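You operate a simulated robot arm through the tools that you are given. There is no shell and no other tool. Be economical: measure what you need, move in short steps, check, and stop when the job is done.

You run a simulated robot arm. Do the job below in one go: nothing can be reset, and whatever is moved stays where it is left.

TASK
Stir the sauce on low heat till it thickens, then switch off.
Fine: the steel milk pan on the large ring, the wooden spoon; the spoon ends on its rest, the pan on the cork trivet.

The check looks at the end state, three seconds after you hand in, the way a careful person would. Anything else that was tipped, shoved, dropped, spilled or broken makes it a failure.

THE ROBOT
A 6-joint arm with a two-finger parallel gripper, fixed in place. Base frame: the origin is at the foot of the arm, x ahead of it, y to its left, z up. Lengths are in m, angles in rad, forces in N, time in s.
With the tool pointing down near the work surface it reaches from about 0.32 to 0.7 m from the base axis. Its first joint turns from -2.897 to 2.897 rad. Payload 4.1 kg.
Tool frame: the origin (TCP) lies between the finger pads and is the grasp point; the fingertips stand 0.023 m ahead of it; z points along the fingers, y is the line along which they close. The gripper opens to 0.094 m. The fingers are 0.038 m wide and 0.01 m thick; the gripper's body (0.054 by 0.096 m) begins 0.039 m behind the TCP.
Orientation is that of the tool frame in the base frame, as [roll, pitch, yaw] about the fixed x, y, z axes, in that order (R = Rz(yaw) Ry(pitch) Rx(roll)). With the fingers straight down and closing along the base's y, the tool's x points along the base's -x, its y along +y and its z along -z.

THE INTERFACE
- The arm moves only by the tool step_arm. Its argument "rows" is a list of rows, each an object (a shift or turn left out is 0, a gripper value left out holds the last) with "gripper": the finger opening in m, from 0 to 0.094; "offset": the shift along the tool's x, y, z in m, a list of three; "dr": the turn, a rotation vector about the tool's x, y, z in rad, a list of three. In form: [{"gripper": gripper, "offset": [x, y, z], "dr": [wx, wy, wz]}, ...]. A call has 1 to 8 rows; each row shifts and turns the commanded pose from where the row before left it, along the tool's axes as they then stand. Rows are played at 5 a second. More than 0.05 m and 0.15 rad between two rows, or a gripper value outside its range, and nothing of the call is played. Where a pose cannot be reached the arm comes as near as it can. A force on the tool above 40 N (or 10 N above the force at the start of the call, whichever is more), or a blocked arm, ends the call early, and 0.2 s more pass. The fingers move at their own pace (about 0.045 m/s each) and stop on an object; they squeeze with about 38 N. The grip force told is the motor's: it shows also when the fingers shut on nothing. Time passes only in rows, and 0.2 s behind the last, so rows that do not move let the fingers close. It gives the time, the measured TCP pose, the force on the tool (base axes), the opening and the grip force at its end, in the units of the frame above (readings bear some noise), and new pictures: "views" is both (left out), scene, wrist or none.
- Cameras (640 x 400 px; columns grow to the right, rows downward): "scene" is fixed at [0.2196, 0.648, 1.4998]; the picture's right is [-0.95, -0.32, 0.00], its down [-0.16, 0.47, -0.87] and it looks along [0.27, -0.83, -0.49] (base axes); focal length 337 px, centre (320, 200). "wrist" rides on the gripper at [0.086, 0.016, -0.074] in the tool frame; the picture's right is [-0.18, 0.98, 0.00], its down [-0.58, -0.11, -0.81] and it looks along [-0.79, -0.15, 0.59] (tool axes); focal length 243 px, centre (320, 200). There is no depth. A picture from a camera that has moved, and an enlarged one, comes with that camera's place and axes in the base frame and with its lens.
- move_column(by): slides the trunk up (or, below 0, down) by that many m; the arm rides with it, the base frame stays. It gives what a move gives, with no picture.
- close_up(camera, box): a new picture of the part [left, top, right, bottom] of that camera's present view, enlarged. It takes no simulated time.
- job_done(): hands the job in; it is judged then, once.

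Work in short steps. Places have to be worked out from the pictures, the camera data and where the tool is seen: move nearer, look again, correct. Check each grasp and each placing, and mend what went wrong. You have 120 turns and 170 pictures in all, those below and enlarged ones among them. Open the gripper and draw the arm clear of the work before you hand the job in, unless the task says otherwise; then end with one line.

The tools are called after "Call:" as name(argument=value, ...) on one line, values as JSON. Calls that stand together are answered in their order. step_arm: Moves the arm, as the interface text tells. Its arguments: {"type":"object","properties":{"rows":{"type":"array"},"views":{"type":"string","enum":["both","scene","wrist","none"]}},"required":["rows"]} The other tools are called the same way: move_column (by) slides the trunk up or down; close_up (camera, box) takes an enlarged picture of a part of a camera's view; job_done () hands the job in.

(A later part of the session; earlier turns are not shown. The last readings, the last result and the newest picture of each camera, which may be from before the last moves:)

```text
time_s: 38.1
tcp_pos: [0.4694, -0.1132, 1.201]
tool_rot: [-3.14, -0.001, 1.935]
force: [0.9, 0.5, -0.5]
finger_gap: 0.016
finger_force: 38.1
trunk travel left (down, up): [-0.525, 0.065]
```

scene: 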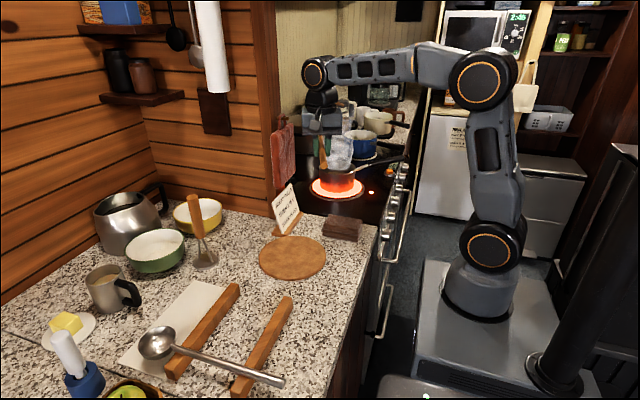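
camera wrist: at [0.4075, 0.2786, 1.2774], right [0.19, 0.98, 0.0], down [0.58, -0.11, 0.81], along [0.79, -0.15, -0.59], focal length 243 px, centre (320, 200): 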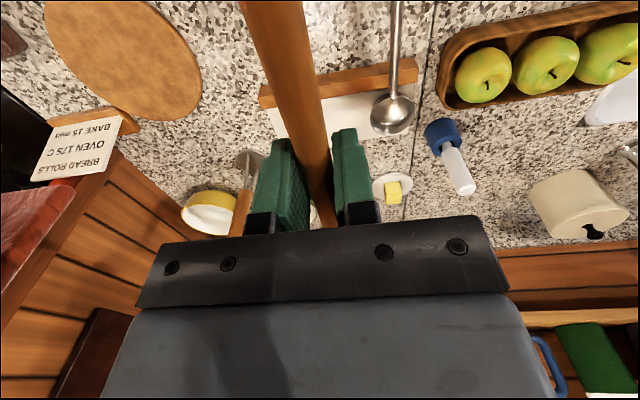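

Continue to above the pan and finish the yaw.

Call:
step_arm(rows=[{"offset": [-0.0425, -0.0198, 0], "dr": [0, 0, 0.15]}, {"offset": [-0.045, -0.0132, 0], "dr": [0, 0, 0.15]}, {"offset": [-0.0465, -0.0063, 0], "dr": [0, 0, 0.15]}, {"offset": [-0.0469, 0.0007, 0], "dr": [0, 0, 0.15]}, {"offset": [-0.0463, 0.0077, 0], "dr": [0, 0, 0.15]}, {"offset": [-0.0446, 0.0145, 0], "dr": [0, 0, 0.15]}, {"offset": [-0.0419, 0.021, 0], "dr": [0, 0, 0.15]}, {"offset": [0, 0, 0], "dr": [0, 0, 0.15]}], views="none")

Call:
step_arm(rows=[{"dr": [0, 0, 0.148]}, {"dr": [0, 0, 0.148]}, {"dr": [0, 0, 0.148]}, {"dr": [0, 0, 0.148]}, {"dr": [0, 0, 0.148]}, {"dr": [0, 0.15, 0]}, {"dr": [0, 0.15, 0]}, {"dr": [0, 0.15, 0]}], views="none")

Call:
step_arm(rows=[{"dr": [0, 0.15, 0]}, {"dr": [0, 0.15, 0]}, {"dr": [0, 0.15, 0]}, {"dr": [0, 0.15, 0]}])

```text
time_s: 39.9
tcp_pos: [0.4481, -0.4385, 1.2001]
tool_rot: [-3.139, 0.002, 0.736]
force: [1.0, -0.4, -0.5]
finger_gap: 0.0162
finger_force: 38.5
trunk travel left (down, up): [-0.525, 0.065]
```

```text
time_s: 41.7
tcp_pos: [0.448, -0.4409, 1.2004]
tool_rot: [3.142, -0.449, -0.002]
force: [-0.1, -0.1, -0.1]
finger_gap: 0.0161
finger_force: 37.8
trunk travel left (down, up): [-0.525, 0.065]
```

```text
time_s: 42.7
tcp_pos: [0.4478, -0.4394, 1.2012]
tool_rot: [3.141, -1.049, -0.002]
force: [0.3, 0.2, -0.7]
finger_gap: 0.0161
finger_force: 38.1
trunk travel left (down, up): [-0.525, 0.065]
camera wrist: at [0.4255, -0.4561, 1.3142], right [-0.09, -0.98, -0.16], down [-0.99, 0.11, -0.1], along [0.12, 0.15, -0.98], focal length 243 px, centre (320, 200)
```

scene: 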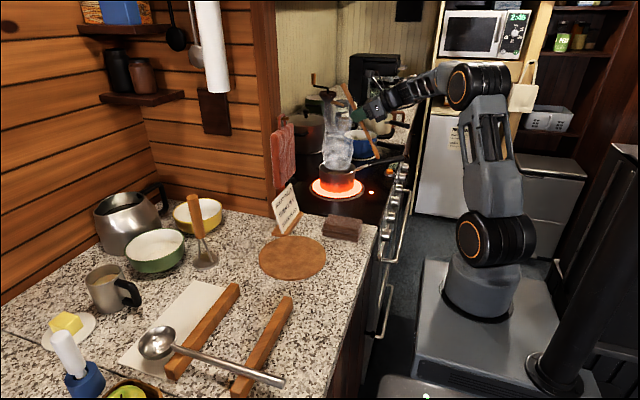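
wrist: 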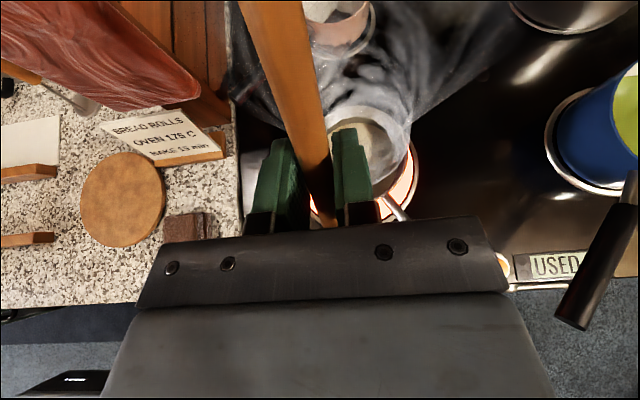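

Pan centre ≈(0.522,−0.477), rim radius ≈0.055–0.06. I finish the pitch so the spoon hangs vertical, and centre over the pan.

Call:
step_arm(rows=[{"dr": [0, 0.13, 0]}, {"dr": [0, 0.13, 0]}, {"dr": [0, 0.13, 0]}, {"dr": [0, 0.13, 0]}, {"offset": [0, 0.018, 0.037]}, {"offset": [0, 0.018, 0.037]}])

```text
time_s: 44.1
tcp_pos: [0.5224, -0.476, 1.1999]
tool_rot: [-2.859, -1.568, -0.285]
force: [0.5, 0.3, -1.2]
finger_gap: 0.0157
finger_force: 38.2
trunk travel left (down, up): [-0.525, 0.065]
camera wrist: at [0.4478, -0.4924, 1.2876], right [0.0, -0.98, -0.18], down [-0.81, 0.11, -0.58], along [0.59, 0.15, -0.79], focal length 243 px, centre (320, 200)
```

scene: 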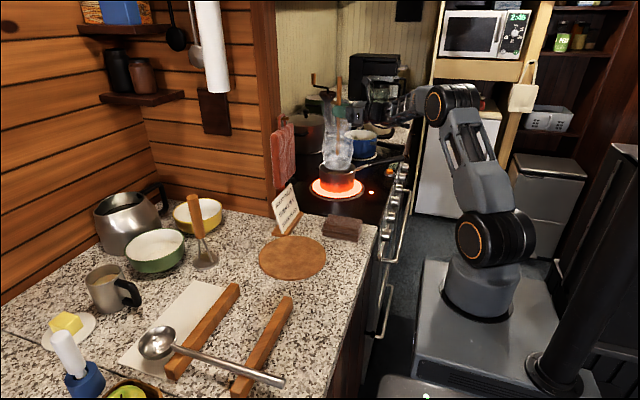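
wrist: 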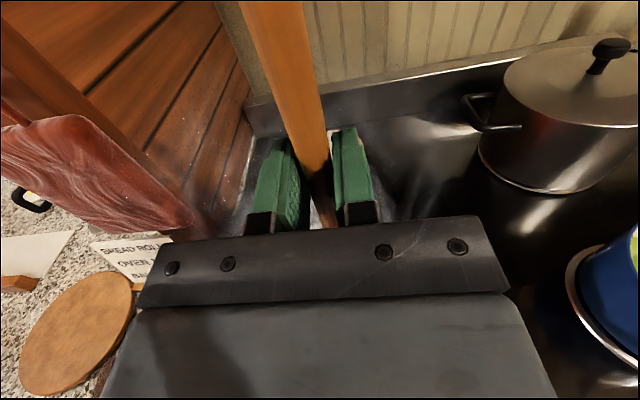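

Zooming in the scene to compare spoon and pan.

Call:
close_up(camera="scene", box=[290, 70, 420, 220])

```text
2.67 times, centred on (355, 145) of scene
camera zoom: at [0.2196, 0.648, 1.4998], right [-0.95, -0.32, 0.0], down [-0.16, 0.47, -0.87], along [0.27, -0.83, -0.49], focal length 899 px, centre (227, 347)
```

zoom: 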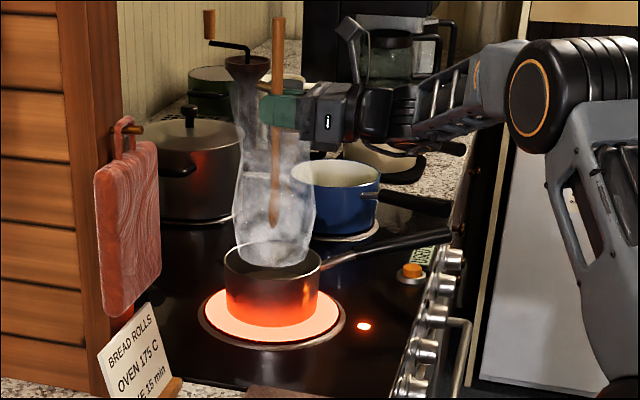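

Spoon tip is at ≈0.161 below the TCP (z≈1.039); pan centre ≈(0.518,−0.466), rim z≈0.99, radius ≈0.067. I correct and lower the spoon into the pan.

Call:
step_arm(rows=[{"offset": [-0.02, -0.01, -0.004]}, {"offset": [-0.035, 0, 0]}, {"offset": [-0.035, 0, 0]}], views="scene")

Call:
close_up(camera="scene", box=[290, 70, 420, 220])

```text
time_s: 44.9
tcp_pos: [0.5194, -0.4647, 1.1105]
tool_rot: [-2.98, -1.568, -0.166]
force: [-0.3, -0.5, -0.8]
finger_gap: 0.0163
finger_force: 38.3
trunk travel left (down, up): [-0.525, 0.065]
```

scene: 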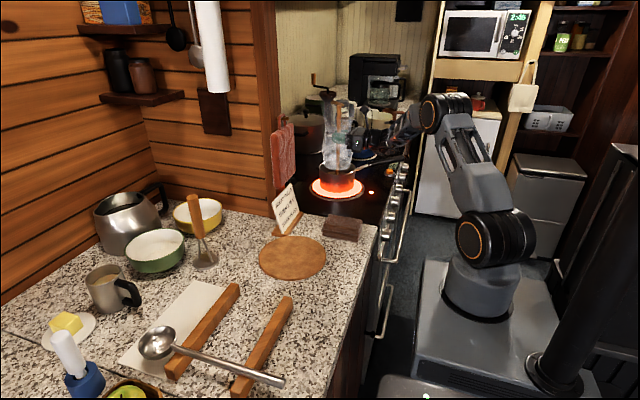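

```text
2.67 times, centred on (355, 145) of scene
camera zoom: at [0.2196, 0.648, 1.4998], right [-0.95, -0.32, 0.0], down [-0.16, 0.47, -0.87], along [0.27, -0.83, -0.49], focal length 899 px, centre (227, 347)
```

zoom: 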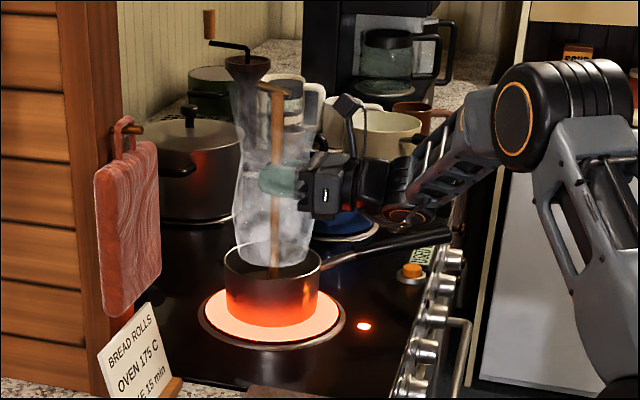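

The spoon enters the pan at its centre. I lower another 1 cm and begin a gentle circle, watching force.

Call:
step_arm(rows=[{"offset": [-0.01, 0, 0]}, {"offset": [0, 0, 0.022]}, {"offset": [0, 0.0156, -0.0064]}, {"offset": [0, 0.0064, -0.0156]}, {"offset": [0, -0.0064, -0.0156]}, {"offset": [0, -0.0156, -0.0064]}, {"offset": [0, -0.0156, 0.0064]}, {"offset": [0, -0.0064, 0.0156]}], views="scene")

Call:
close_up(camera="scene", box=[310, 120, 420, 220])

```text
time_s: 46.7
tcp_pos: [0.5184, -0.4424, 1.1004]
tool_rot: [-3.14, -1.567, -0.004]
force: [-0.1, -0.2, -0.6]
finger_gap: 0.0159
finger_force: 37.9
trunk travel left (down, up): [-0.525, 0.065]
```

scene: 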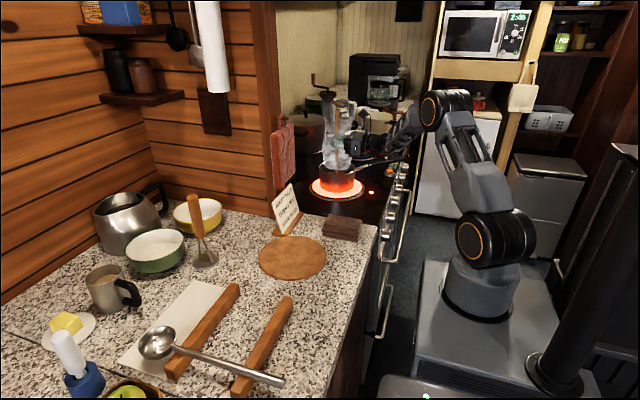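

```text
4.00 times, centred on (365, 170) of scene
camera zoom: at [0.2196, 0.648, 1.4998], right [-0.95, -0.32, 0.0], down [-0.16, 0.47, -0.87], along [0.27, -0.83, -0.49], focal length 1348 px, centre (140, 320)
```

zoom: 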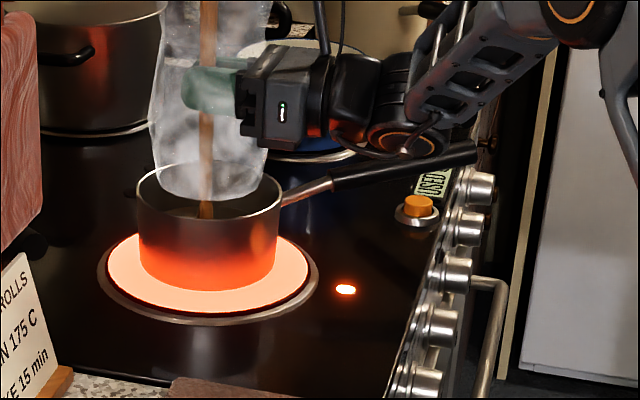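

No contact, pan still. I lower 6 mm and keep stirring for some circles.

Call:
step_arm(rows=[{"offset": [-0.006, 0.0064, 0.0156]}, {"offset": [0, 0.0156, 0.0064]}, {"offset": [0, 0.0156, -0.0064]}, {"offset": [0, 0.0064, -0.0156]}, {"offset": [0, -0.0064, -0.0156]}, {"offset": [0, -0.0156, -0.0064]}, {"offset": [0, -0.0156, 0.0064]}, {"offset": [0, -0.0064, 0.0156]}], views="none")

Call:
step_arm(rows=[{"offset": [0, 0.0064, 0.0156]}, {"offset": [0, 0.0156, 0.0064]}, {"offset": [0, 0.0156, -0.0064]}, {"offset": [0, 0.0064, -0.0156]}, {"offset": [0, -0.0064, -0.0156]}, {"offset": [0, -0.0156, -0.0064]}, {"offset": [0, -0.0156, 0.0064]}, {"offset": [0, -0.0064, 0.0156]}], views="none")

Call:
step_arm(rows=[{"offset": [0, 0.0064, 0.0156]}, {"offset": [0, 0.0156, 0.0064]}, {"offset": [0, 0.0156, -0.0064]}, {"offset": [0, 0.0064, -0.0156]}, {"offset": [0, -0.0064, -0.0156]}, {"offset": [0, -0.0156, -0.0064]}, {"offset": [0, -0.0156, 0.0064]}, {"offset": [0, -0.0064, 0.0156]}], views="scene")

Call:
close_up(camera="scene", box=[310, 130, 390, 200])

```text
time_s: 48.5
tcp_pos: [0.5182, -0.4432, 1.0947]
tool_rot: [-3.059, -1.566, -0.086]
force: [1.3, -1.2, -0.4]
finger_gap: 0.016
finger_force: 38.2
trunk travel left (down, up): [-0.525, 0.065]
```

```text
time_s: 50.3
tcp_pos: [0.5179, -0.4437, 1.0938]
tool_rot: [-3.067, -1.568, -0.075]
force: [-0.6, 0.0, -0.2]
finger_gap: 0.0163
finger_force: 38.0
trunk travel left (down, up): [-0.525, 0.065]
```

```text
time_s: 52.1
tcp_pos: [0.5186, -0.4433, 1.0951]
tool_rot: [-3.091, -1.568, -0.052]
force: [-0.1, -0.7, -0.9]
finger_gap: 0.016
finger_force: 37.7
trunk travel left (down, up): [-0.525, 0.065]
```

scene: 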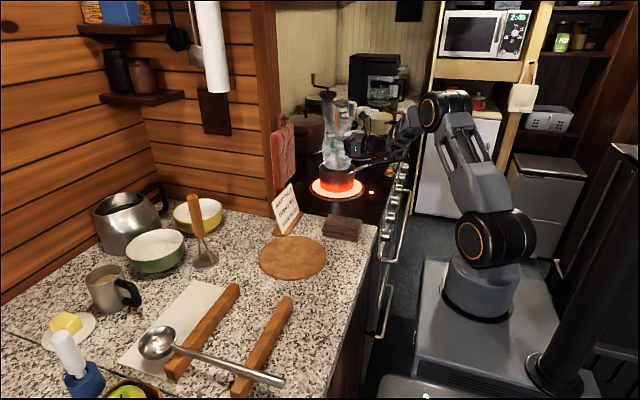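

```text
5.71 times, centred on (350, 165) of scene
camera zoom: at [0.2196, 0.648, 1.4998], right [-0.95, -0.32, 0.0], down [-0.16, 0.47, -0.87], along [0.27, -0.83, -0.49], focal length 1926 px, centre (149, 400)
```

zoom: 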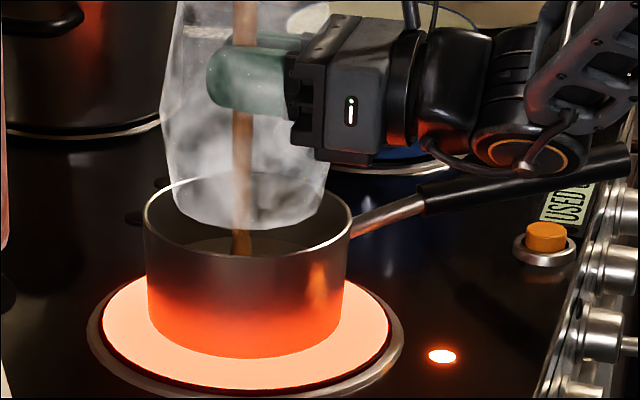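

Zoom more into the pan's mouth for the sauce's look.

Call:
close_up(camera="scene", box=[322, 150, 362, 175])

Call:
step_arm(rows=[{"offset": [0, 0.0064, 0.0156]}, {"offset": [0, 0.0156, 0.0064]}, {"offset": [0, 0.0156, -0.0064]}, {"offset": [0, 0.0064, -0.0156]}, {"offset": [0, -0.0064, -0.0156]}, {"offset": [0, -0.0156, -0.0064]}, {"offset": [0, -0.0156, 0.0064]}, {"offset": [0, -0.0064, 0.0156]}], views="none")

Call:
step_arm(rows=[{"offset": [0, 0.0064, 0.0156]}, {"offset": [0, 0.0156, 0.0064]}, {"offset": [0, 0.0156, -0.0064]}, {"offset": [0, 0.0064, -0.0156]}, {"offset": [0, -0.0064, -0.0156]}, {"offset": [0, -0.0156, -0.0064]}, {"offset": [0, -0.0156, 0.0064]}, {"offset": [0, -0.0064, 0.0156]}], views="none")

Call:
close_up(camera="scene", box=[322, 150, 362, 175])

```text
16.00 times, centred on (342, 162) of scene
camera zoom: at [0.2196, 0.648, 1.4998], right [-0.95, -0.32, 0.0], down [-0.16, 0.47, -0.87], along [0.27, -0.83, -0.49], focal length 5392 px, centre (-32, 800)
```

zoom: 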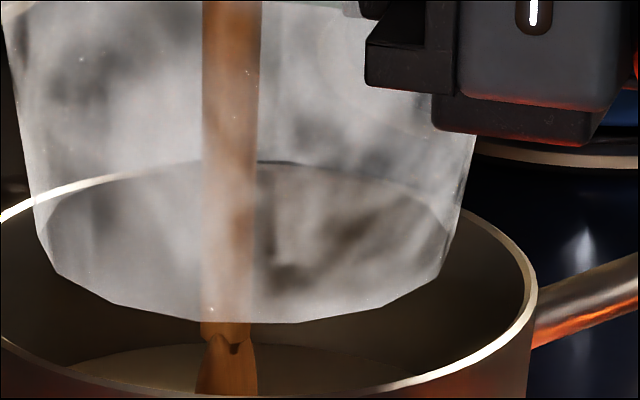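

```text
time_s: 53.9
tcp_pos: [0.5182, -0.4422, 1.0958]
tool_rot: [-3.061, -1.568, -0.082]
force: [-0.1, 0.9, -0.7]
finger_gap: 0.0162
finger_force: 38.2
trunk travel left (down, up): [-0.525, 0.065]
```

```text
time_s: 55.7
tcp_pos: [0.5176, -0.4437, 1.0943]
tool_rot: [-3.067, -1.567, -0.075]
force: [0.2, -0.6, -0.1]
finger_gap: 0.0162
finger_force: 37.8
trunk travel left (down, up): [-0.525, 0.065]
```

```text
16.00 times, centred on (342, 162) of scene
camera zoom: at [0.2196, 0.648, 1.4998], right [-0.95, -0.32, 0.0], down [-0.16, 0.47, -0.87], along [0.27, -0.83, -0.49], focal length 5392 px, centre (-32, 800)
```

zoom: 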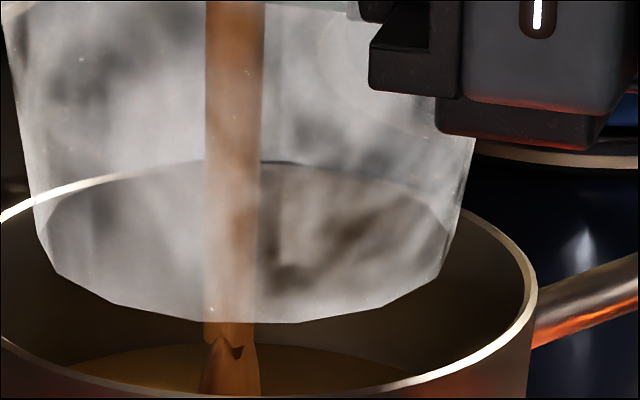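

The sauce colour is changing from pale to golden. One more circle, then look again.

Call:
step_arm(rows=[{"offset": [0, 0.0064, 0.0156]}, {"offset": [0, 0.0156, 0.0064]}, {"offset": [0, 0.0156, -0.0064]}, {"offset": [0, 0.0064, -0.0156]}, {"offset": [0, -0.0064, -0.0156]}, {"offset": [0, -0.0156, -0.0064]}, {"offset": [0, -0.0156, 0.0064]}, {"offset": [0, -0.0064, 0.0156]}], views="none")

Call:
close_up(camera="scene", box=[322, 155, 362, 180])

Call:
step_arm(rows=[{"offset": [0, 0.0064, 0.0156]}, {"offset": [0, 0.0156, 0.0064]}, {"offset": [0, 0.0156, -0.0064]}, {"offset": [0, 0.0064, -0.0156]}, {"offset": [0, -0.0064, -0.0156]}, {"offset": [0, -0.0156, -0.0064]}, {"offset": [0, -0.0156, 0.0064]}, {"offset": [0, -0.0064, 0.0156]}], views="none")

Call:
close_up(camera="scene", box=[322, 155, 362, 180])

```text
time_s: 57.5
tcp_pos: [0.5181, -0.4428, 1.0944]
tool_rot: [-3.048, -1.568, -0.096]
force: [0.5, 0.0, 0.0]
finger_gap: 0.0162
finger_force: 38.2
trunk travel left (down, up): [-0.525, 0.065]
```

```text
16.00 times, centred on (342, 168) of scene
camera zoom: at [0.2196, 0.648, 1.4998], right [-0.95, -0.32, 0.0], down [-0.16, 0.47, -0.87], along [0.27, -0.83, -0.49], focal length 5392 px, centre (-32, 720)
```

zoom: 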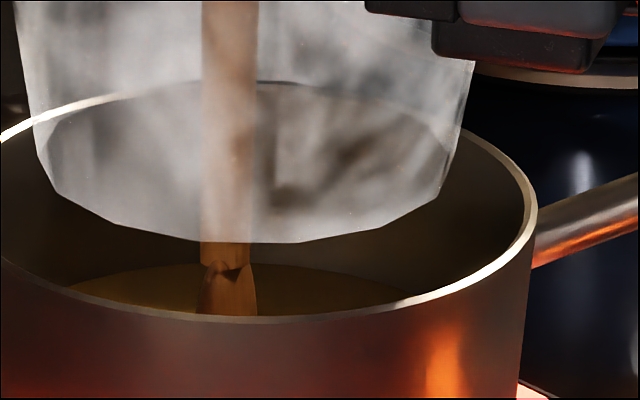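

```text
time_s: 59.3
tcp_pos: [0.5174, -0.4423, 1.0946]
tool_rot: [-3.049, -1.568, -0.094]
force: [0.3, 0.8, -0.4]
finger_gap: 0.0162
finger_force: 37.9
trunk travel left (down, up): [-0.525, 0.065]
```

```text
16.00 times, centred on (342, 168) of scene
camera zoom: at [0.2196, 0.648, 1.4998], right [-0.95, -0.32, 0.0], down [-0.16, 0.47, -0.87], along [0.27, -0.83, -0.49], focal length 5392 px, centre (-32, 720)
```

zoom: 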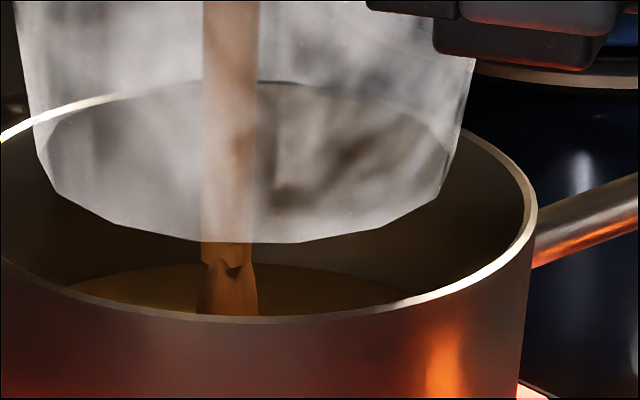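

Colour has been stable golden since ~56 s: it has thickened. I centre the spoon, lift it out, and let it drain for a moment.

Call:
step_arm(rows=[{"offset": [0, 0.022, 0]}, {"offset": [0.03, 0, 0]}, {"offset": [0.03, 0, 0]}, {}, {"offset": [0.045, 0, 0]}, {"dr": [0, -0.13, 0]}, {"dr": [0, -0.13, 0]}, {"dr": [0, -0.13, 0]}], views="scene")

```text
time_s: 61.1
tcp_pos: [0.5182, -0.4655, 1.1997]
tool_rot: [-3.142, -1.177, -0.003]
force: [-0.2, -0.4, -0.2]
finger_gap: 0.0161
finger_force: 37.3
trunk travel left (down, up): [-0.525, 0.065]
```

scene: 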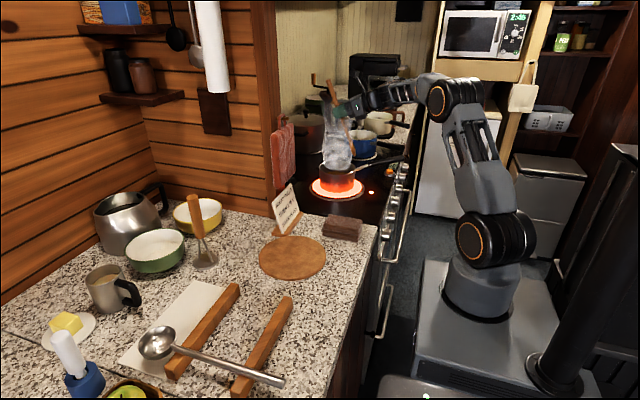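

Finish the pitch-back while moving toward the counter.

Call:
step_arm(rows=[{"dr": [0, -0.1471, 0], "offset": [0, -0.046, 0]}, {"dr": [0, -0.1471, 0], "offset": [0, -0.046, 0]}, {"dr": [0, -0.1471, 0], "offset": [0, -0.046, 0]}, {"dr": [0, -0.1471, 0], "offset": [0, -0.046, 0]}, {"dr": [0, -0.1471, 0], "offset": [0, -0.046, 0]}, {"dr": [0, -0.1471, 0], "offset": [0, -0.046, 0]}, {"dr": [0, -0.1471, 0], "offset": [0, -0.046, 0]}, {"dr": [0, -0.1471, 0], "offset": [0, -0.046, 0]}], views="none")

Call:
step_arm(rows=[{"offset": [-0.0026, -0.0441, 0], "dr": [0, 0, -0.15]}, {"offset": [0.004, -0.044, 0], "dr": [0, 0, -0.15]}, {"offset": [0.0105, -0.0429, 0], "dr": [0, 0, -0.15]}, {"offset": [0.0168, -0.0409, 0], "dr": [0, 0, -0.15]}, {"offset": [0.0228, -0.0379, 0], "dr": [0, 0, -0.15]}, {"offset": [0.0282, -0.0341, 0], "dr": [0, 0, -0.15]}, {"offset": [0.0329, -0.0295, 0], "dr": [0, 0, -0.15]}, {"offset": [0.037, -0.0242, 0], "dr": [0, 0, -0.15]}], views="none")

Call:
step_arm(rows=[{"dr": [0, 0, -0.15]}, {"dr": [0, 0, -0.15]}, {"dr": [0, 0, -0.15]}, {"dr": [0, 0, -0.15]}, {"dr": [0, 0, -0.15]}, {"dr": [0, 0, -0.15]}, {"dr": [0, 0, -0.15]}, {"dr": [0, 0, -0.15]}], views="none")

Call:
step_arm(rows=[{"dr": [0, 0, -0.148]}, {"dr": [0, 0, -0.148]}, {"dr": [0, 0, -0.148]}, {"dr": [0, 0, -0.148]}, {"dr": [0, 0, -0.148]}], views="both")

```text
time_s: 62.8
tcp_pos: [0.5144, -0.1347, 1.2046]
tool_rot: [3.13, -0.107, -0.02]
force: [-16.0, -24.2, 4.2]
finger_gap: 0.0427
finger_force: 38.1
trunk travel left (down, up): [-0.525, 0.065]
stopped in row 8: the force on the tool passed its limit (the readings are from after the stop); the commanded pose is now the measured one
```

```text
time_s: 63.2
tcp_pos: [0.515, -0.1151, 1.2078]
tool_rot: [3.114, -0.111, 0.054]
force: [-13.2, -22.1, 3.7]
finger_gap: 0.0563
finger_force: 38.3
trunk travel left (down, up): [-0.525, 0.065]
stopped in row 1: the force on the tool passed its limit (the readings are from after the stop); the commanded pose is now the measured one
```

```text
time_s: 63.5
tcp_pos: [0.5126, -0.1176, 1.2073]
tool_rot: [3.105, -0.103, 0.084]
force: [-18.4, -28.0, 2.5]
finger_gap: 0.0557
finger_force: 38.0
trunk travel left (down, up): [-0.525, 0.065]
stopped in row 1: the force on the tool passed its limit (the readings are from after the stop); the commanded pose is now the measured one
```

```text
time_s: 63.8
tcp_pos: [0.5113, -0.1202, 1.2064]
tool_rot: [3.097, -0.098, 0.111]
force: [-20.3, -28.3, 3.5]
finger_gap: 0.0559
finger_force: 37.7
trunk travel left (down, up): [-0.525, 0.065]
stopped in row 1: the force on the tool passed its limit (the readings are from after the stop); the commanded pose is now the measured one
camera wrist: at [0.5895, -0.1247, 1.2911], right [-0.08, -1.0, 0.03], down [-0.67, 0.07, 0.74], along [-0.74, 0.04, -0.67], focal length 243 px, centre (320, 200)
```

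scene: 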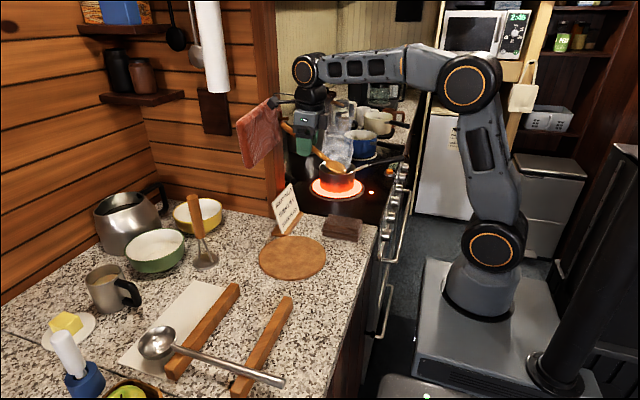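
wrist: 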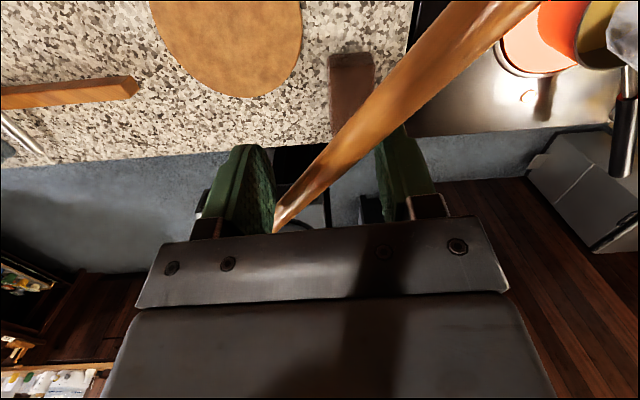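

The handle's rear end caught the hanging mitt and the spoon twisted in the grip. I stop and look closely.

Call:
close_up(camera="scene", box=[220, 60, 420, 210])

Call:
close_up(camera="wrist", box=[160, 0, 560, 250])

```text
2.67 times, centred on (320, 135) of scene
camera zoom: at [0.2196, 0.648, 1.4998], right [-0.95, -0.32, 0.0], down [-0.16, 0.47, -0.87], along [0.27, -0.83, -0.49], focal length 899 px, centre (320, 373)
```

zoom: 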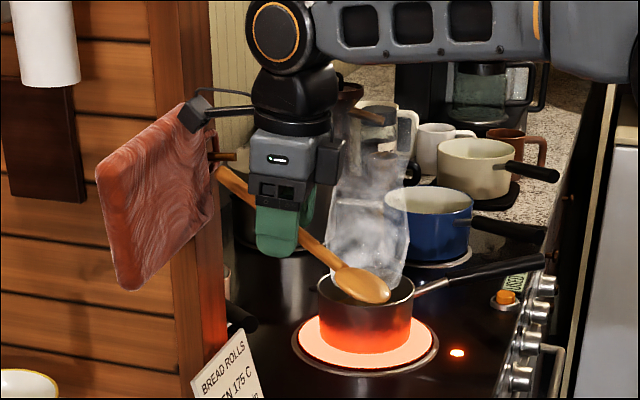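

```text
1.60 times, centred on (360, 125) of wrist
camera zoom: at [0.5895, -0.1247, 1.2911], right [-0.08, -1.0, 0.03], down [-0.67, 0.07, 0.74], along [-0.74, 0.04, -0.67], focal length 388 px, centre (256, 320)
```

zoom: 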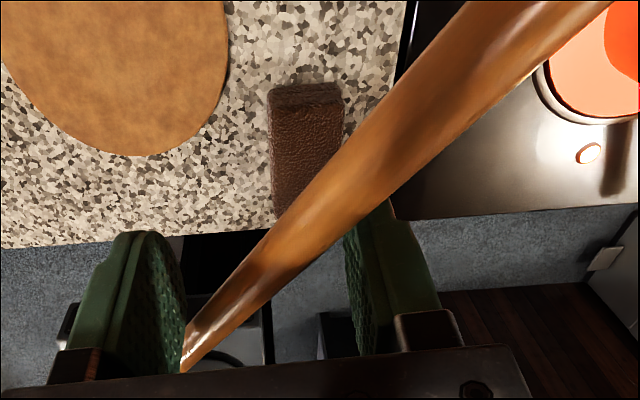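

The camera arm pushed the mitt and the handle end is caught at its peg. I back off toward −y in small steps so both come free.

Call:
step_arm(rows=[{"offset": [0, 0.01, 0]}, {"offset": [0, 0.015, 0]}, {"offset": [0, 0.015, 0]}, {"offset": [0, 0.015, 0]}], views="scene")

Call:
close_up(camera="scene", box=[220, 60, 420, 210])

```text
time_s: 64.7
tcp_pos: [0.5104, -0.1558, 1.2115]
tool_rot: [3.099, -0.095, 0.123]
force: [-33.2, -3.8, 7.2]
finger_gap: 0.0372
finger_force: 38.0
trunk travel left (down, up): [-0.525, 0.065]
stopped in row 4: the force on the tool passed its limit (the readings are from after the stop); the commanded pose is now the measured one
```

scene: 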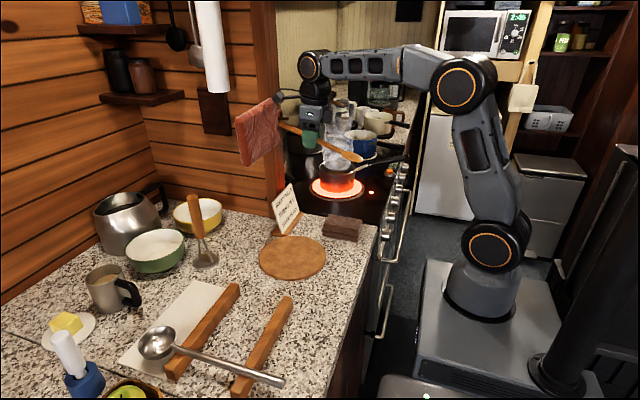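

```text
2.67 times, centred on (320, 135) of scene
camera zoom: at [0.2196, 0.648, 1.4998], right [-0.95, -0.32, 0.0], down [-0.16, 0.47, -0.87], along [0.27, -0.83, -0.49], focal length 899 px, centre (320, 373)
```

zoom: 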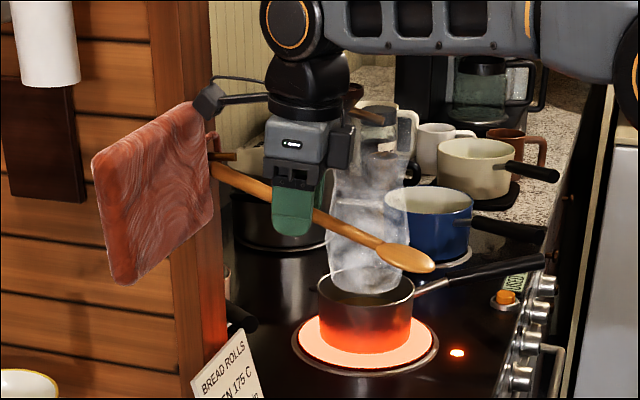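

Now the force is purely −x: something presses from ahead. Retreat toward −x.

Call:
step_arm(rows=[{"offset": [-0.01, 0, 0]}, {"offset": [-0.015, 0, 0]}, {"offset": [-0.02, 0, 0]}], views="scene")

Call:
close_up(camera="scene", box=[220, 60, 420, 210])

```text
time_s: 65.5
tcp_pos: [0.4749, -0.1587, 1.2041]
tool_rot: [3.103, -0.092, 0.13]
force: [-0.9, 0.1, -0.6]
finger_gap: 0.016
finger_force: 38.3
trunk travel left (down, up): [-0.525, 0.065]
```

scene: 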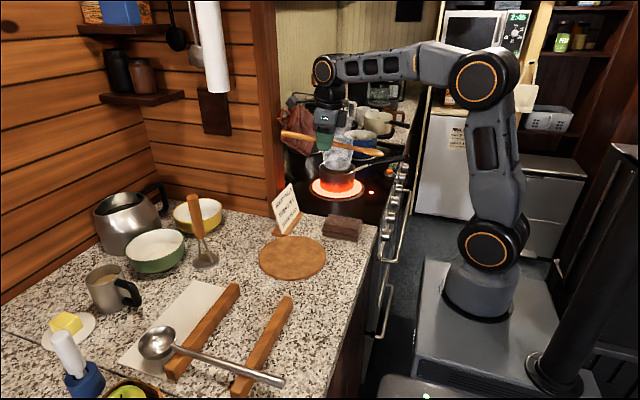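

```text
2.67 times, centred on (320, 135) of scene
camera zoom: at [0.2196, 0.648, 1.4998], right [-0.95, -0.32, 0.0], down [-0.16, 0.47, -0.87], along [0.27, -0.83, -0.49], focal length 899 px, centre (320, 373)
```

zoom: 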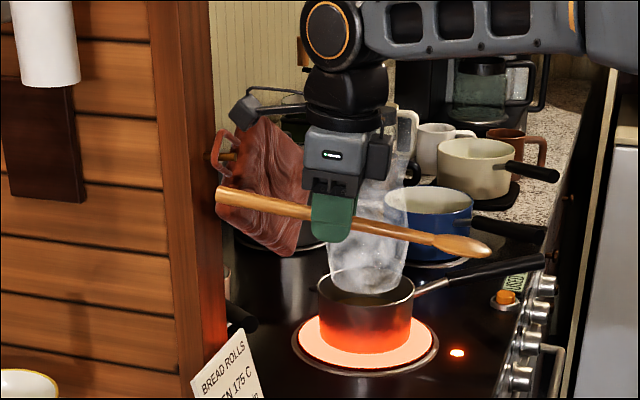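

The spoon has realigned in the grip (gap 0.016), forces gone, mitt swinging on its peg. I retreat further −x and level the tool.

Call:
step_arm(rows=[{"offset": [-0.04, 0, 0]}, {"offset": [-0.04, 0.0, 0], "dr": [0, -0.092, 0]}, {"dr": [0.038, 0, 0]}, {}])

Call:
close_up(camera="scene", box=[220, 60, 420, 210])

```text
time_s: 66.5
tcp_pos: [0.3952, -0.1694, 1.1962]
tool_rot: [3.139, 0.0, 0.128]
force: [0.3, -0.1, 0.3]
finger_gap: 0.0161
finger_force: 38.1
trunk travel left (down, up): [-0.525, 0.065]
camera wrist: at [0.4827, -0.1749, 1.2713], right [-0.06, -1.0, 0.0], down [-0.59, 0.04, 0.81], along [-0.8, 0.05, -0.59], focal length 243 px, centre (320, 200)
```

scene: 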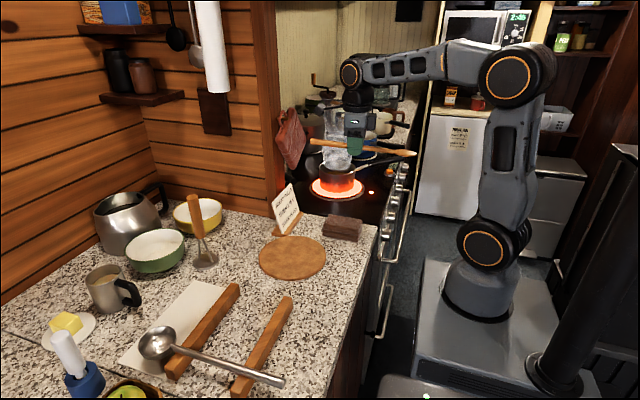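
wrist: 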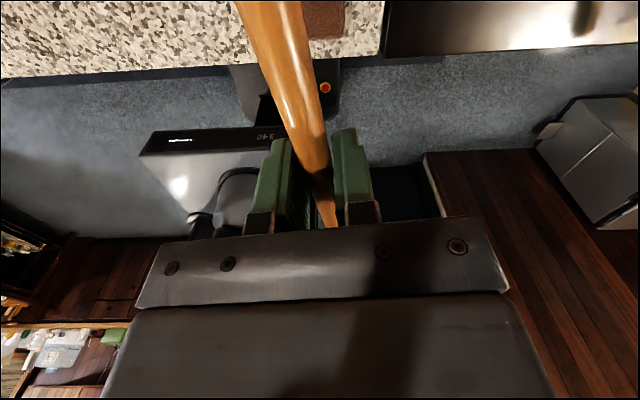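

```text
2.67 times, centred on (320, 135) of scene
camera zoom: at [0.2196, 0.648, 1.4998], right [-0.95, -0.32, 0.0], down [-0.16, 0.47, -0.87], along [0.27, -0.83, -0.49], focal length 899 px, centre (320, 373)
```

zoom: 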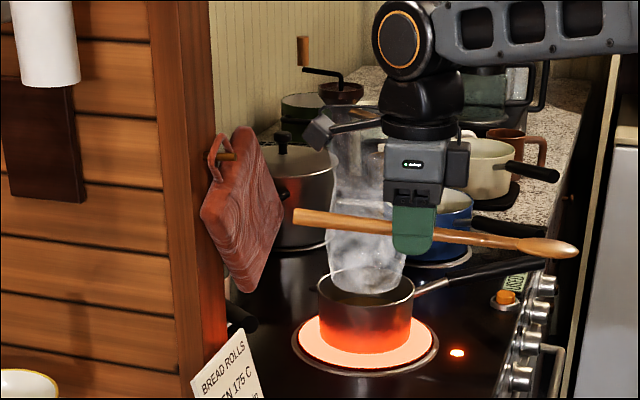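

Spoon is held nearly as before (tilt ≈3.5°). Proceed, now clear of the mitt: yaw back while moving to the counter.

Call:
step_arm(rows=[{"offset": [0.0156, -0.0416, 0], "dr": [0, 0, -0.1435]}, {"offset": [0.0214, -0.0389, 0], "dr": [0, 0, -0.1435]}, {"offset": [0.0267, -0.0355, 0], "dr": [0, 0, -0.1435]}, {"offset": [0.0315, -0.0313, 0], "dr": [0, 0, -0.1435]}, {"offset": [0.0357, -0.0264, 0], "dr": [0, 0, -0.1435]}, {"offset": [0.0391, -0.0211, 0], "dr": [0, 0, -0.1435]}, {"offset": [0.0417, -0.0153, 0], "dr": [0, 0, -0.1435]}, {"offset": [0.0434, -0.0091, 0], "dr": [0, 0, -0.1435]}], views="scene")

```text
time_s: 68.3
tcp_pos: [0.4778, 0.1767, 1.1946]
tool_rot: [3.141, 0.002, 1.276]
force: [0.8, 0.2, -0.5]
finger_gap: 0.0162
finger_force: 38.1
trunk travel left (down, up): [-0.525, 0.065]
```

scene: 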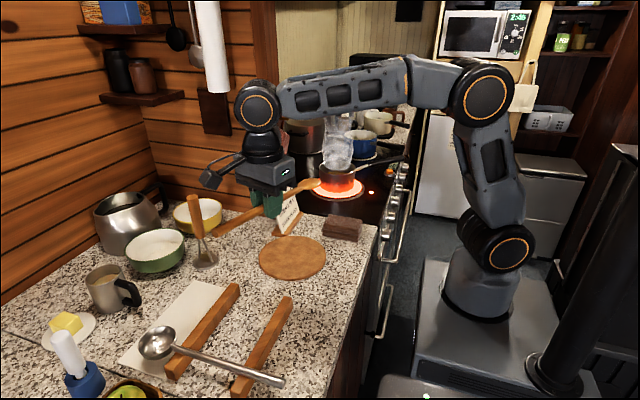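

Continue the yaw.

Call:
step_arm(rows=[{"offset": [0.0443, -0.0028, 0], "dr": [0, 0, -0.1435]}, {"offset": [0.0443, 0.0035, 0], "dr": [0, 0, -0.1435]}, {"dr": [0, 0, -0.1435]}, {"dr": [0, 0, -0.1435]}, {"dr": [0, 0, -0.1435]}, {"dr": [0, 0, -0.1435]}, {"dr": [0, 0, -0.1435]}, {"dr": [0, 0, -0.1435]}], views="none")

Call:
step_arm(rows=[{"dr": [0, 0, -0.1435]}, {"dr": [0, 0, -0.1435]}, {"dr": [0, 0, -0.1435]}, {"dr": [0, 0, -0.1435]}, {"dr": [0, 0, -0.143]}])

```text
time_s: 70.1
tcp_pos: [0.498, 0.262, 1.1945]
tool_rot: [-3.139, 0.001, 2.425]
force: [-0.1, 0.3, 0.0]
finger_gap: 0.0161
finger_force: 38.2
trunk travel left (down, up): [-0.525, 0.065]
```

```text
time_s: 71.3
tcp_pos: [0.4972, 0.2631, 1.1942]
tool_rot: [-3.139, 0.002, -3.141]
force: [-0.5, 0.0, -0.5]
finger_gap: 0.0162
finger_force: 37.8
trunk travel left (down, up): [-0.525, 0.065]
camera wrist: at [0.4103, 0.2784, 1.2704], right [0.18, 0.98, 0.0], down [0.58, -0.11, 0.81], along [0.79, -0.15, -0.59], focal length 243 px, centre (320, 200)
```

scene: 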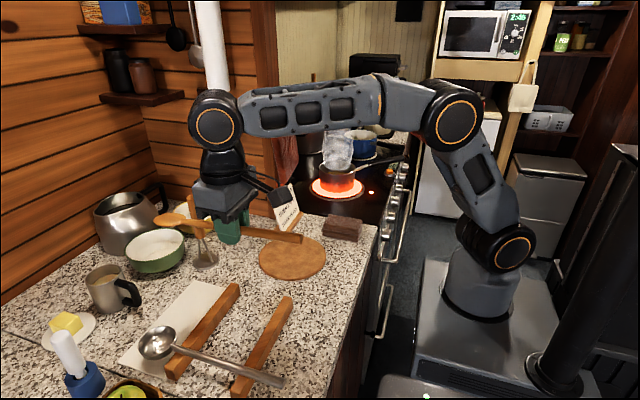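
wrist: 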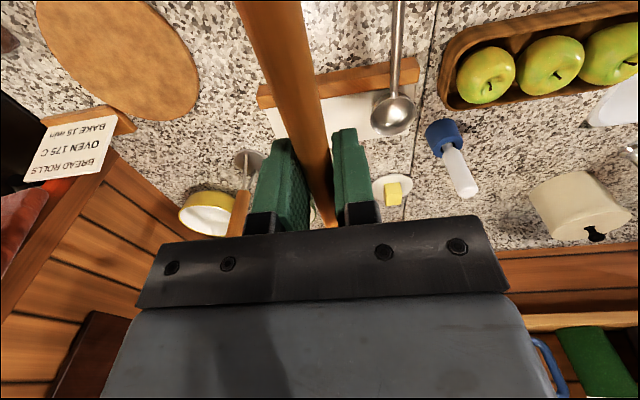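

View matches the lift view. Descend to just above the rest, levelling the small bowl-down tilt.

Call:
step_arm(rows=[{"offset": [0, 0, 0.048], "dr": [0, -0.05, 0]}, {"offset": [0.0024, 0, 0.048]}, {"offset": [0.0024, 0, 0.048]}, {"offset": [0.0024, 0, 0.048]}, {"offset": [0.0024, 0, 0.035]}])

Call:
close_up(camera="scene", box=[130, 230, 330, 400])

```text
time_s: 72.5
tcp_pos: [0.4972, 0.2634, 0.9677]
tool_rot: [-3.14, 0.052, 3.137]
force: [-0.9, -0.6, -0.7]
finger_gap: 0.0161
finger_force: 37.8
trunk travel left (down, up): [-0.525, 0.065]
camera wrist: at [0.4065, 0.2771, 1.0382], right [0.19, 0.98, 0.01], down [0.54, -0.11, 0.83], along [0.82, -0.15, -0.55], focal length 243 px, centre (320, 200)
```

scene: 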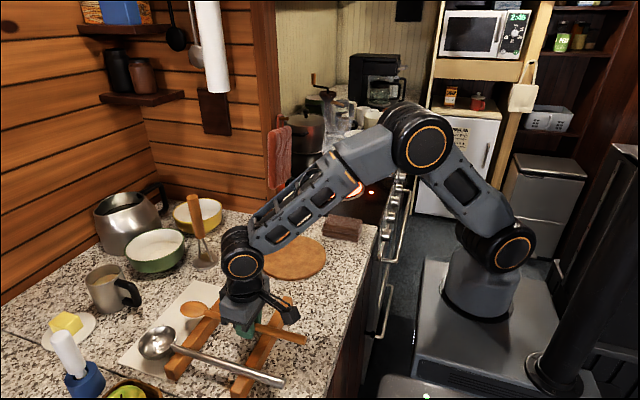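
wrist: 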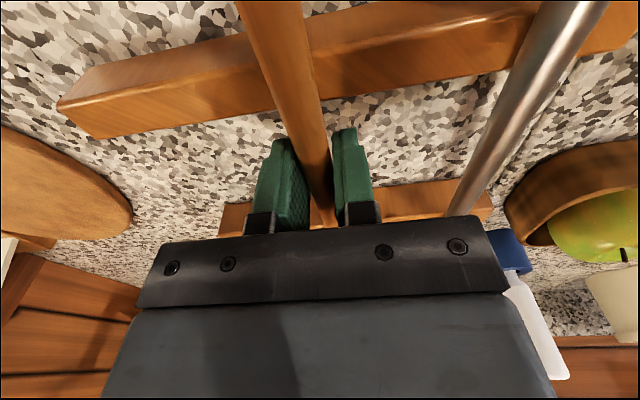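

```text
2.35 times, centred on (230, 315) of scene
camera zoom: at [0.2196, 0.648, 1.4998], right [-0.95, -0.32, 0.0], down [-0.16, 0.47, -0.87], along [0.27, -0.83, -0.49], focal length 793 px, centre (532, -71)
```

zoom: 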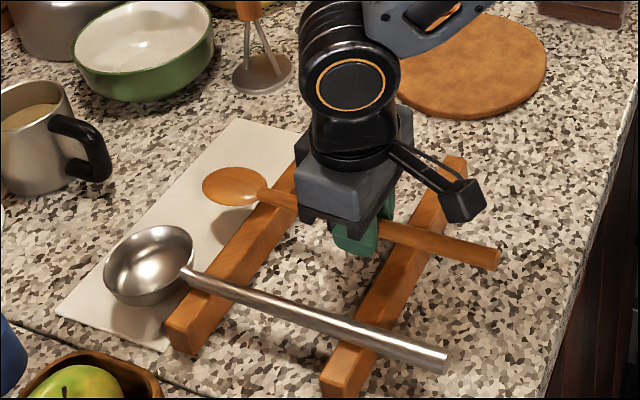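

Well placed, mitt back at rest. Lower the last centimetre onto the bars.

Call:
step_arm(rows=[{"offset": [0, 0, 0.006]}, {"offset": [0, 0, 0.004]}, {"offset": [0, 0, 0.002]}], views="none")

Call:
step_arm(rows=[{"gripper": 0.022}, {"gripper": 0.03}, {"gripper": 0.045}, {}])

```text
time_s: 73.3
tcp_pos: [0.4982, 0.2636, 0.9577]
tool_rot: [3.14, 0.053, 3.137]
force: [-1.4, -0.4, 10.3]
finger_gap: 0.016
finger_force: 38.1
trunk travel left (down, up): [-0.525, 0.065]
```

```text
time_s: 74.3
tcp_pos: [0.498, 0.2625, 0.9553]
tool_rot: [-3.139, 0.051, 3.137]
force: [-0.9, 0.7, -0.5]
finger_gap: 0.0447
finger_force: 0.0
trunk travel left (down, up): [-0.525, 0.065]
camera wrist: at [0.4071, 0.278, 1.0268], right [0.19, 0.98, 0.01], down [0.54, -0.11, 0.83], along [0.82, -0.15, -0.55], focal length 243 px, centre (320, 200)
```

scene: 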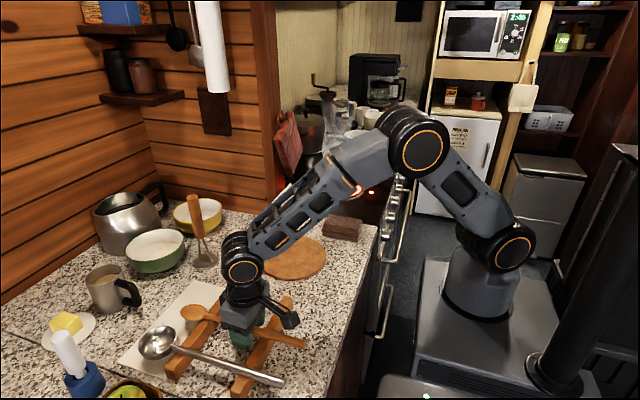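
wrist: 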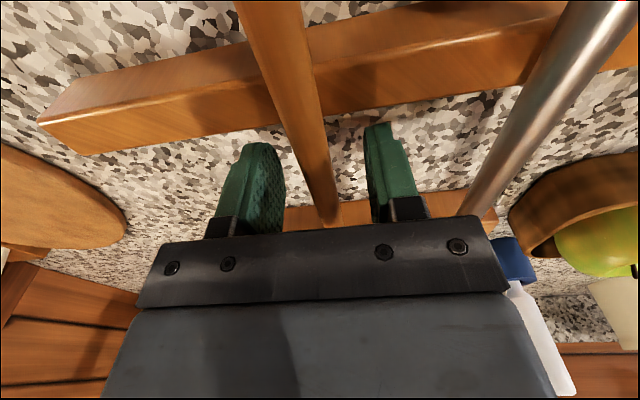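

Spoon released on its rest. Lift off and check, then head to the knob.

Call:
step_arm(rows=[{"offset": [0, 0, -0.045]}, {"offset": [0, 0, -0.049]}, {"offset": [0, 0, -0.049], "dr": [0, 0.05, 0]}, {"offset": [0, 0, -0.049]}, {"offset": [0, 0, -0.049]}, {"offset": [0.018, -0.0375, 0], "dr": [0, 0, 0.15]}, {"offset": [0.0122, -0.0398, 0], "dr": [0, 0, 0.15]}, {"offset": [0.0061, -0.0411, 0], "dr": [0, 0, 0.15]}], views="scene")

Call:
step_arm(rows=[{"offset": [-0.0001, -0.0416, 0], "dr": [0, 0, 0.15]}, {"offset": [-0.0063, -0.0411, 0], "dr": [0, 0, 0.15]}, {"offset": [-0.0124, -0.0397, 0], "dr": [0, 0, 0.15]}, {"offset": [-0.0182, -0.0374, 0], "dr": [0, 0, 0.15]}, {"offset": [-0.0236, -0.0343, 0], "dr": [0, 0, 0.15]}, {"offset": [-0.0284, -0.0304, 0], "dr": [0, 0, 0.15]}, {"offset": [-0.0326, -0.0258, 0], "dr": [0, 0, 0.15]}, {"offset": [-0.0361, -0.0206, 0], "dr": [0, 0, 0.15]}], views="none")

```text
time_s: 76.1
tcp_pos: [0.4361, 0.1514, 1.1973]
tool_rot: [-3.141, 0.0, 2.688]
force: [-0.3, 0.0, -0.3]
finger_gap: 0.0451
finger_force: 0.0
trunk travel left (down, up): [-0.525, 0.065]
```

scene: 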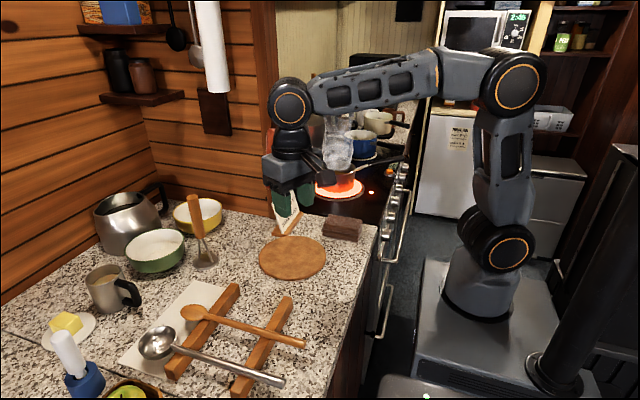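

```text
time_s: 77.9
tcp_pos: [0.2912, -0.1508, 1.1956]
tool_rot: [3.139, 0.0, 1.488]
force: [-0.2, -0.2, 0.4]
finger_gap: 0.0451
finger_force: 0.0
trunk travel left (down, up): [-0.525, 0.065]
```

Spoon lies well on its rest. Continue to the knob stance.

Call:
step_arm(rows=[{"offset": [-0.0373, -0.0151, 0], "dr": [0, 0, 0.1488]}, {"offset": [-0.0391, -0.0093, 0], "dr": [0, 0, 0.1488]}, {"offset": [-0.0401, -0.0034, 0], "dr": [0, 0, 0.1488]}, {"offset": [-0.0401, 0.0026, 0], "dr": [0, 0, 0.1488]}, {"offset": [-0.0393, 0.0086, 0], "dr": [0, 0, 0.1488]}, {"dr": [0, 0, 0.1488]}, {"dr": [0, 0, 0.1488]}, {"dr": [0, 0, 0.1488]}], views="none")

Call:
step_arm(rows=[{"dr": [0, 0, 0.1488]}, {"dr": [0, 0, 0.1488]}, {"dr": [0, 0.145, 0]}, {"dr": [0, 0.145, 0]}, {"dr": [0, 0.145, 0]}, {"dr": [0, 0.145, 0]}, {"dr": [0, 0.145, 0]}, {"dr": [0, 0.145, 0]}], views="none")

```text
time_s: 79.7
tcp_pos: [0.2018, -0.3292, 1.1978]
tool_rot: [3.14, 0.0, 0.297]
force: [-0.1, -0.1, 0.7]
finger_gap: 0.045
finger_force: 0.0
trunk travel left (down, up): [-0.525, 0.065]
```

```text
time_s: 81.5
tcp_pos: [0.2012, -0.3294, 1.1986]
tool_rot: [3.139, -0.875, 0.003]
force: [0.6, 1.0, -0.9]
finger_gap: 0.0452
finger_force: 0.0
trunk travel left (down, up): [-0.525, 0.065]
```

Finish pitch, then lower straight with the column.

Call:
step_arm(rows=[{"gripper": 0.07, "dr": [0, 0.1392, 0]}, {"dr": [0, 0.1392, 0]}, {"dr": [0, 0.1392, 0]}, {"dr": [0, 0.1392, 0]}, {"dr": [0, 0.1392, 0]}], views="none")

Call:
move_column(by=-0.374)

Call:
step_arm(rows=[{}], views="both")

```text
time_s: 82.7
tcp_pos: [0.2007, -0.3292, 1.1963]
tool_rot: [1.849, -1.568, 1.293]
force: [-0.3, 0.1, 0.5]
finger_gap: 0.0702
finger_force: 0.0
trunk travel left (down, up): [-0.525, 0.065]
```

```text
time_s: 86.3
tcp_pos: [0.2018, -0.3289, 0.8223]
tool_rot: [2.8, -1.568, 0.344]
force: [1.0, 0.2, -0.4]
finger_gap: 0.07
finger_force: 0.0
trunk travel left (down, up): [-0.151, 0.439]
```

```text
time_s: 86.7
tcp_pos: [0.2013, -0.3297, 0.8237]
tool_rot: [2.803, -1.568, 0.34]
force: [0.7, 0.4, -0.2]
finger_gap: 0.0699
finger_force: 0.0
trunk travel left (down, up): [-0.151, 0.439]
camera wrist: at [0.1264, -0.346, 0.911], right [0.0, -0.98, -0.18], down [-0.81, 0.11, -0.58], along [0.59, 0.15, -0.79], focal length 243 px, centre (320, 200)
```

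scene: 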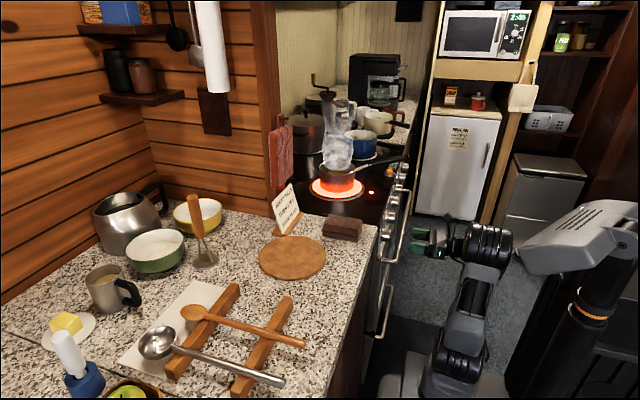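
wrist: 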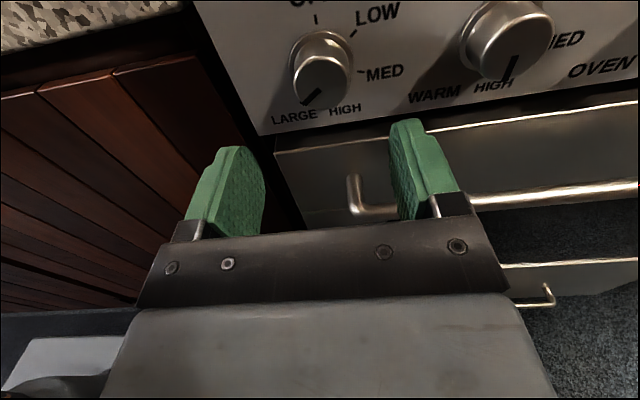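

Aligned with the knob as before. Advance and grip.

Call:
step_arm(rows=[{"offset": [0.001, 0.001, 0.035]}, {"offset": [0, 0, 0.03]}, {"offset": [0, 0, 0.012]}, {"offset": [0, 0, 0.007]}, {"gripper": 0.03}, {}, {}, {}], views="wrist")

```text
time_s: 88.5
tcp_pos: [0.2842, -0.3304, 0.8234]
tool_rot: [2.792, -1.566, 0.349]
force: [2.4, -2.0, 0.6]
finger_gap: 0.0407
finger_force: 44.7
trunk travel left (down, up): [-0.151, 0.439]
camera wrist: at [0.2105, -0.3468, 0.9117], right [0.0, -0.98, -0.18], down [-0.81, 0.11, -0.58], along [0.59, 0.15, -0.79], focal length 243 px, centre (320, 200)
```

wrist: 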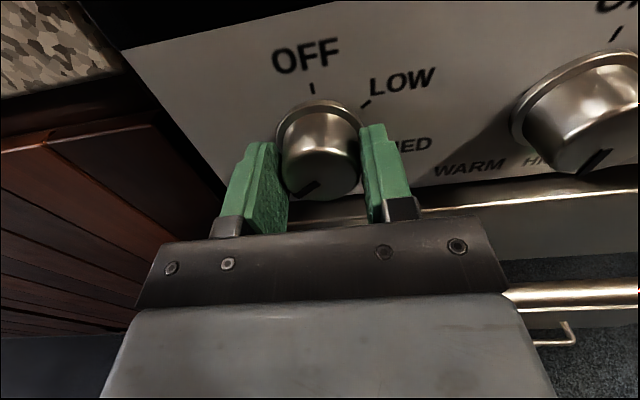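

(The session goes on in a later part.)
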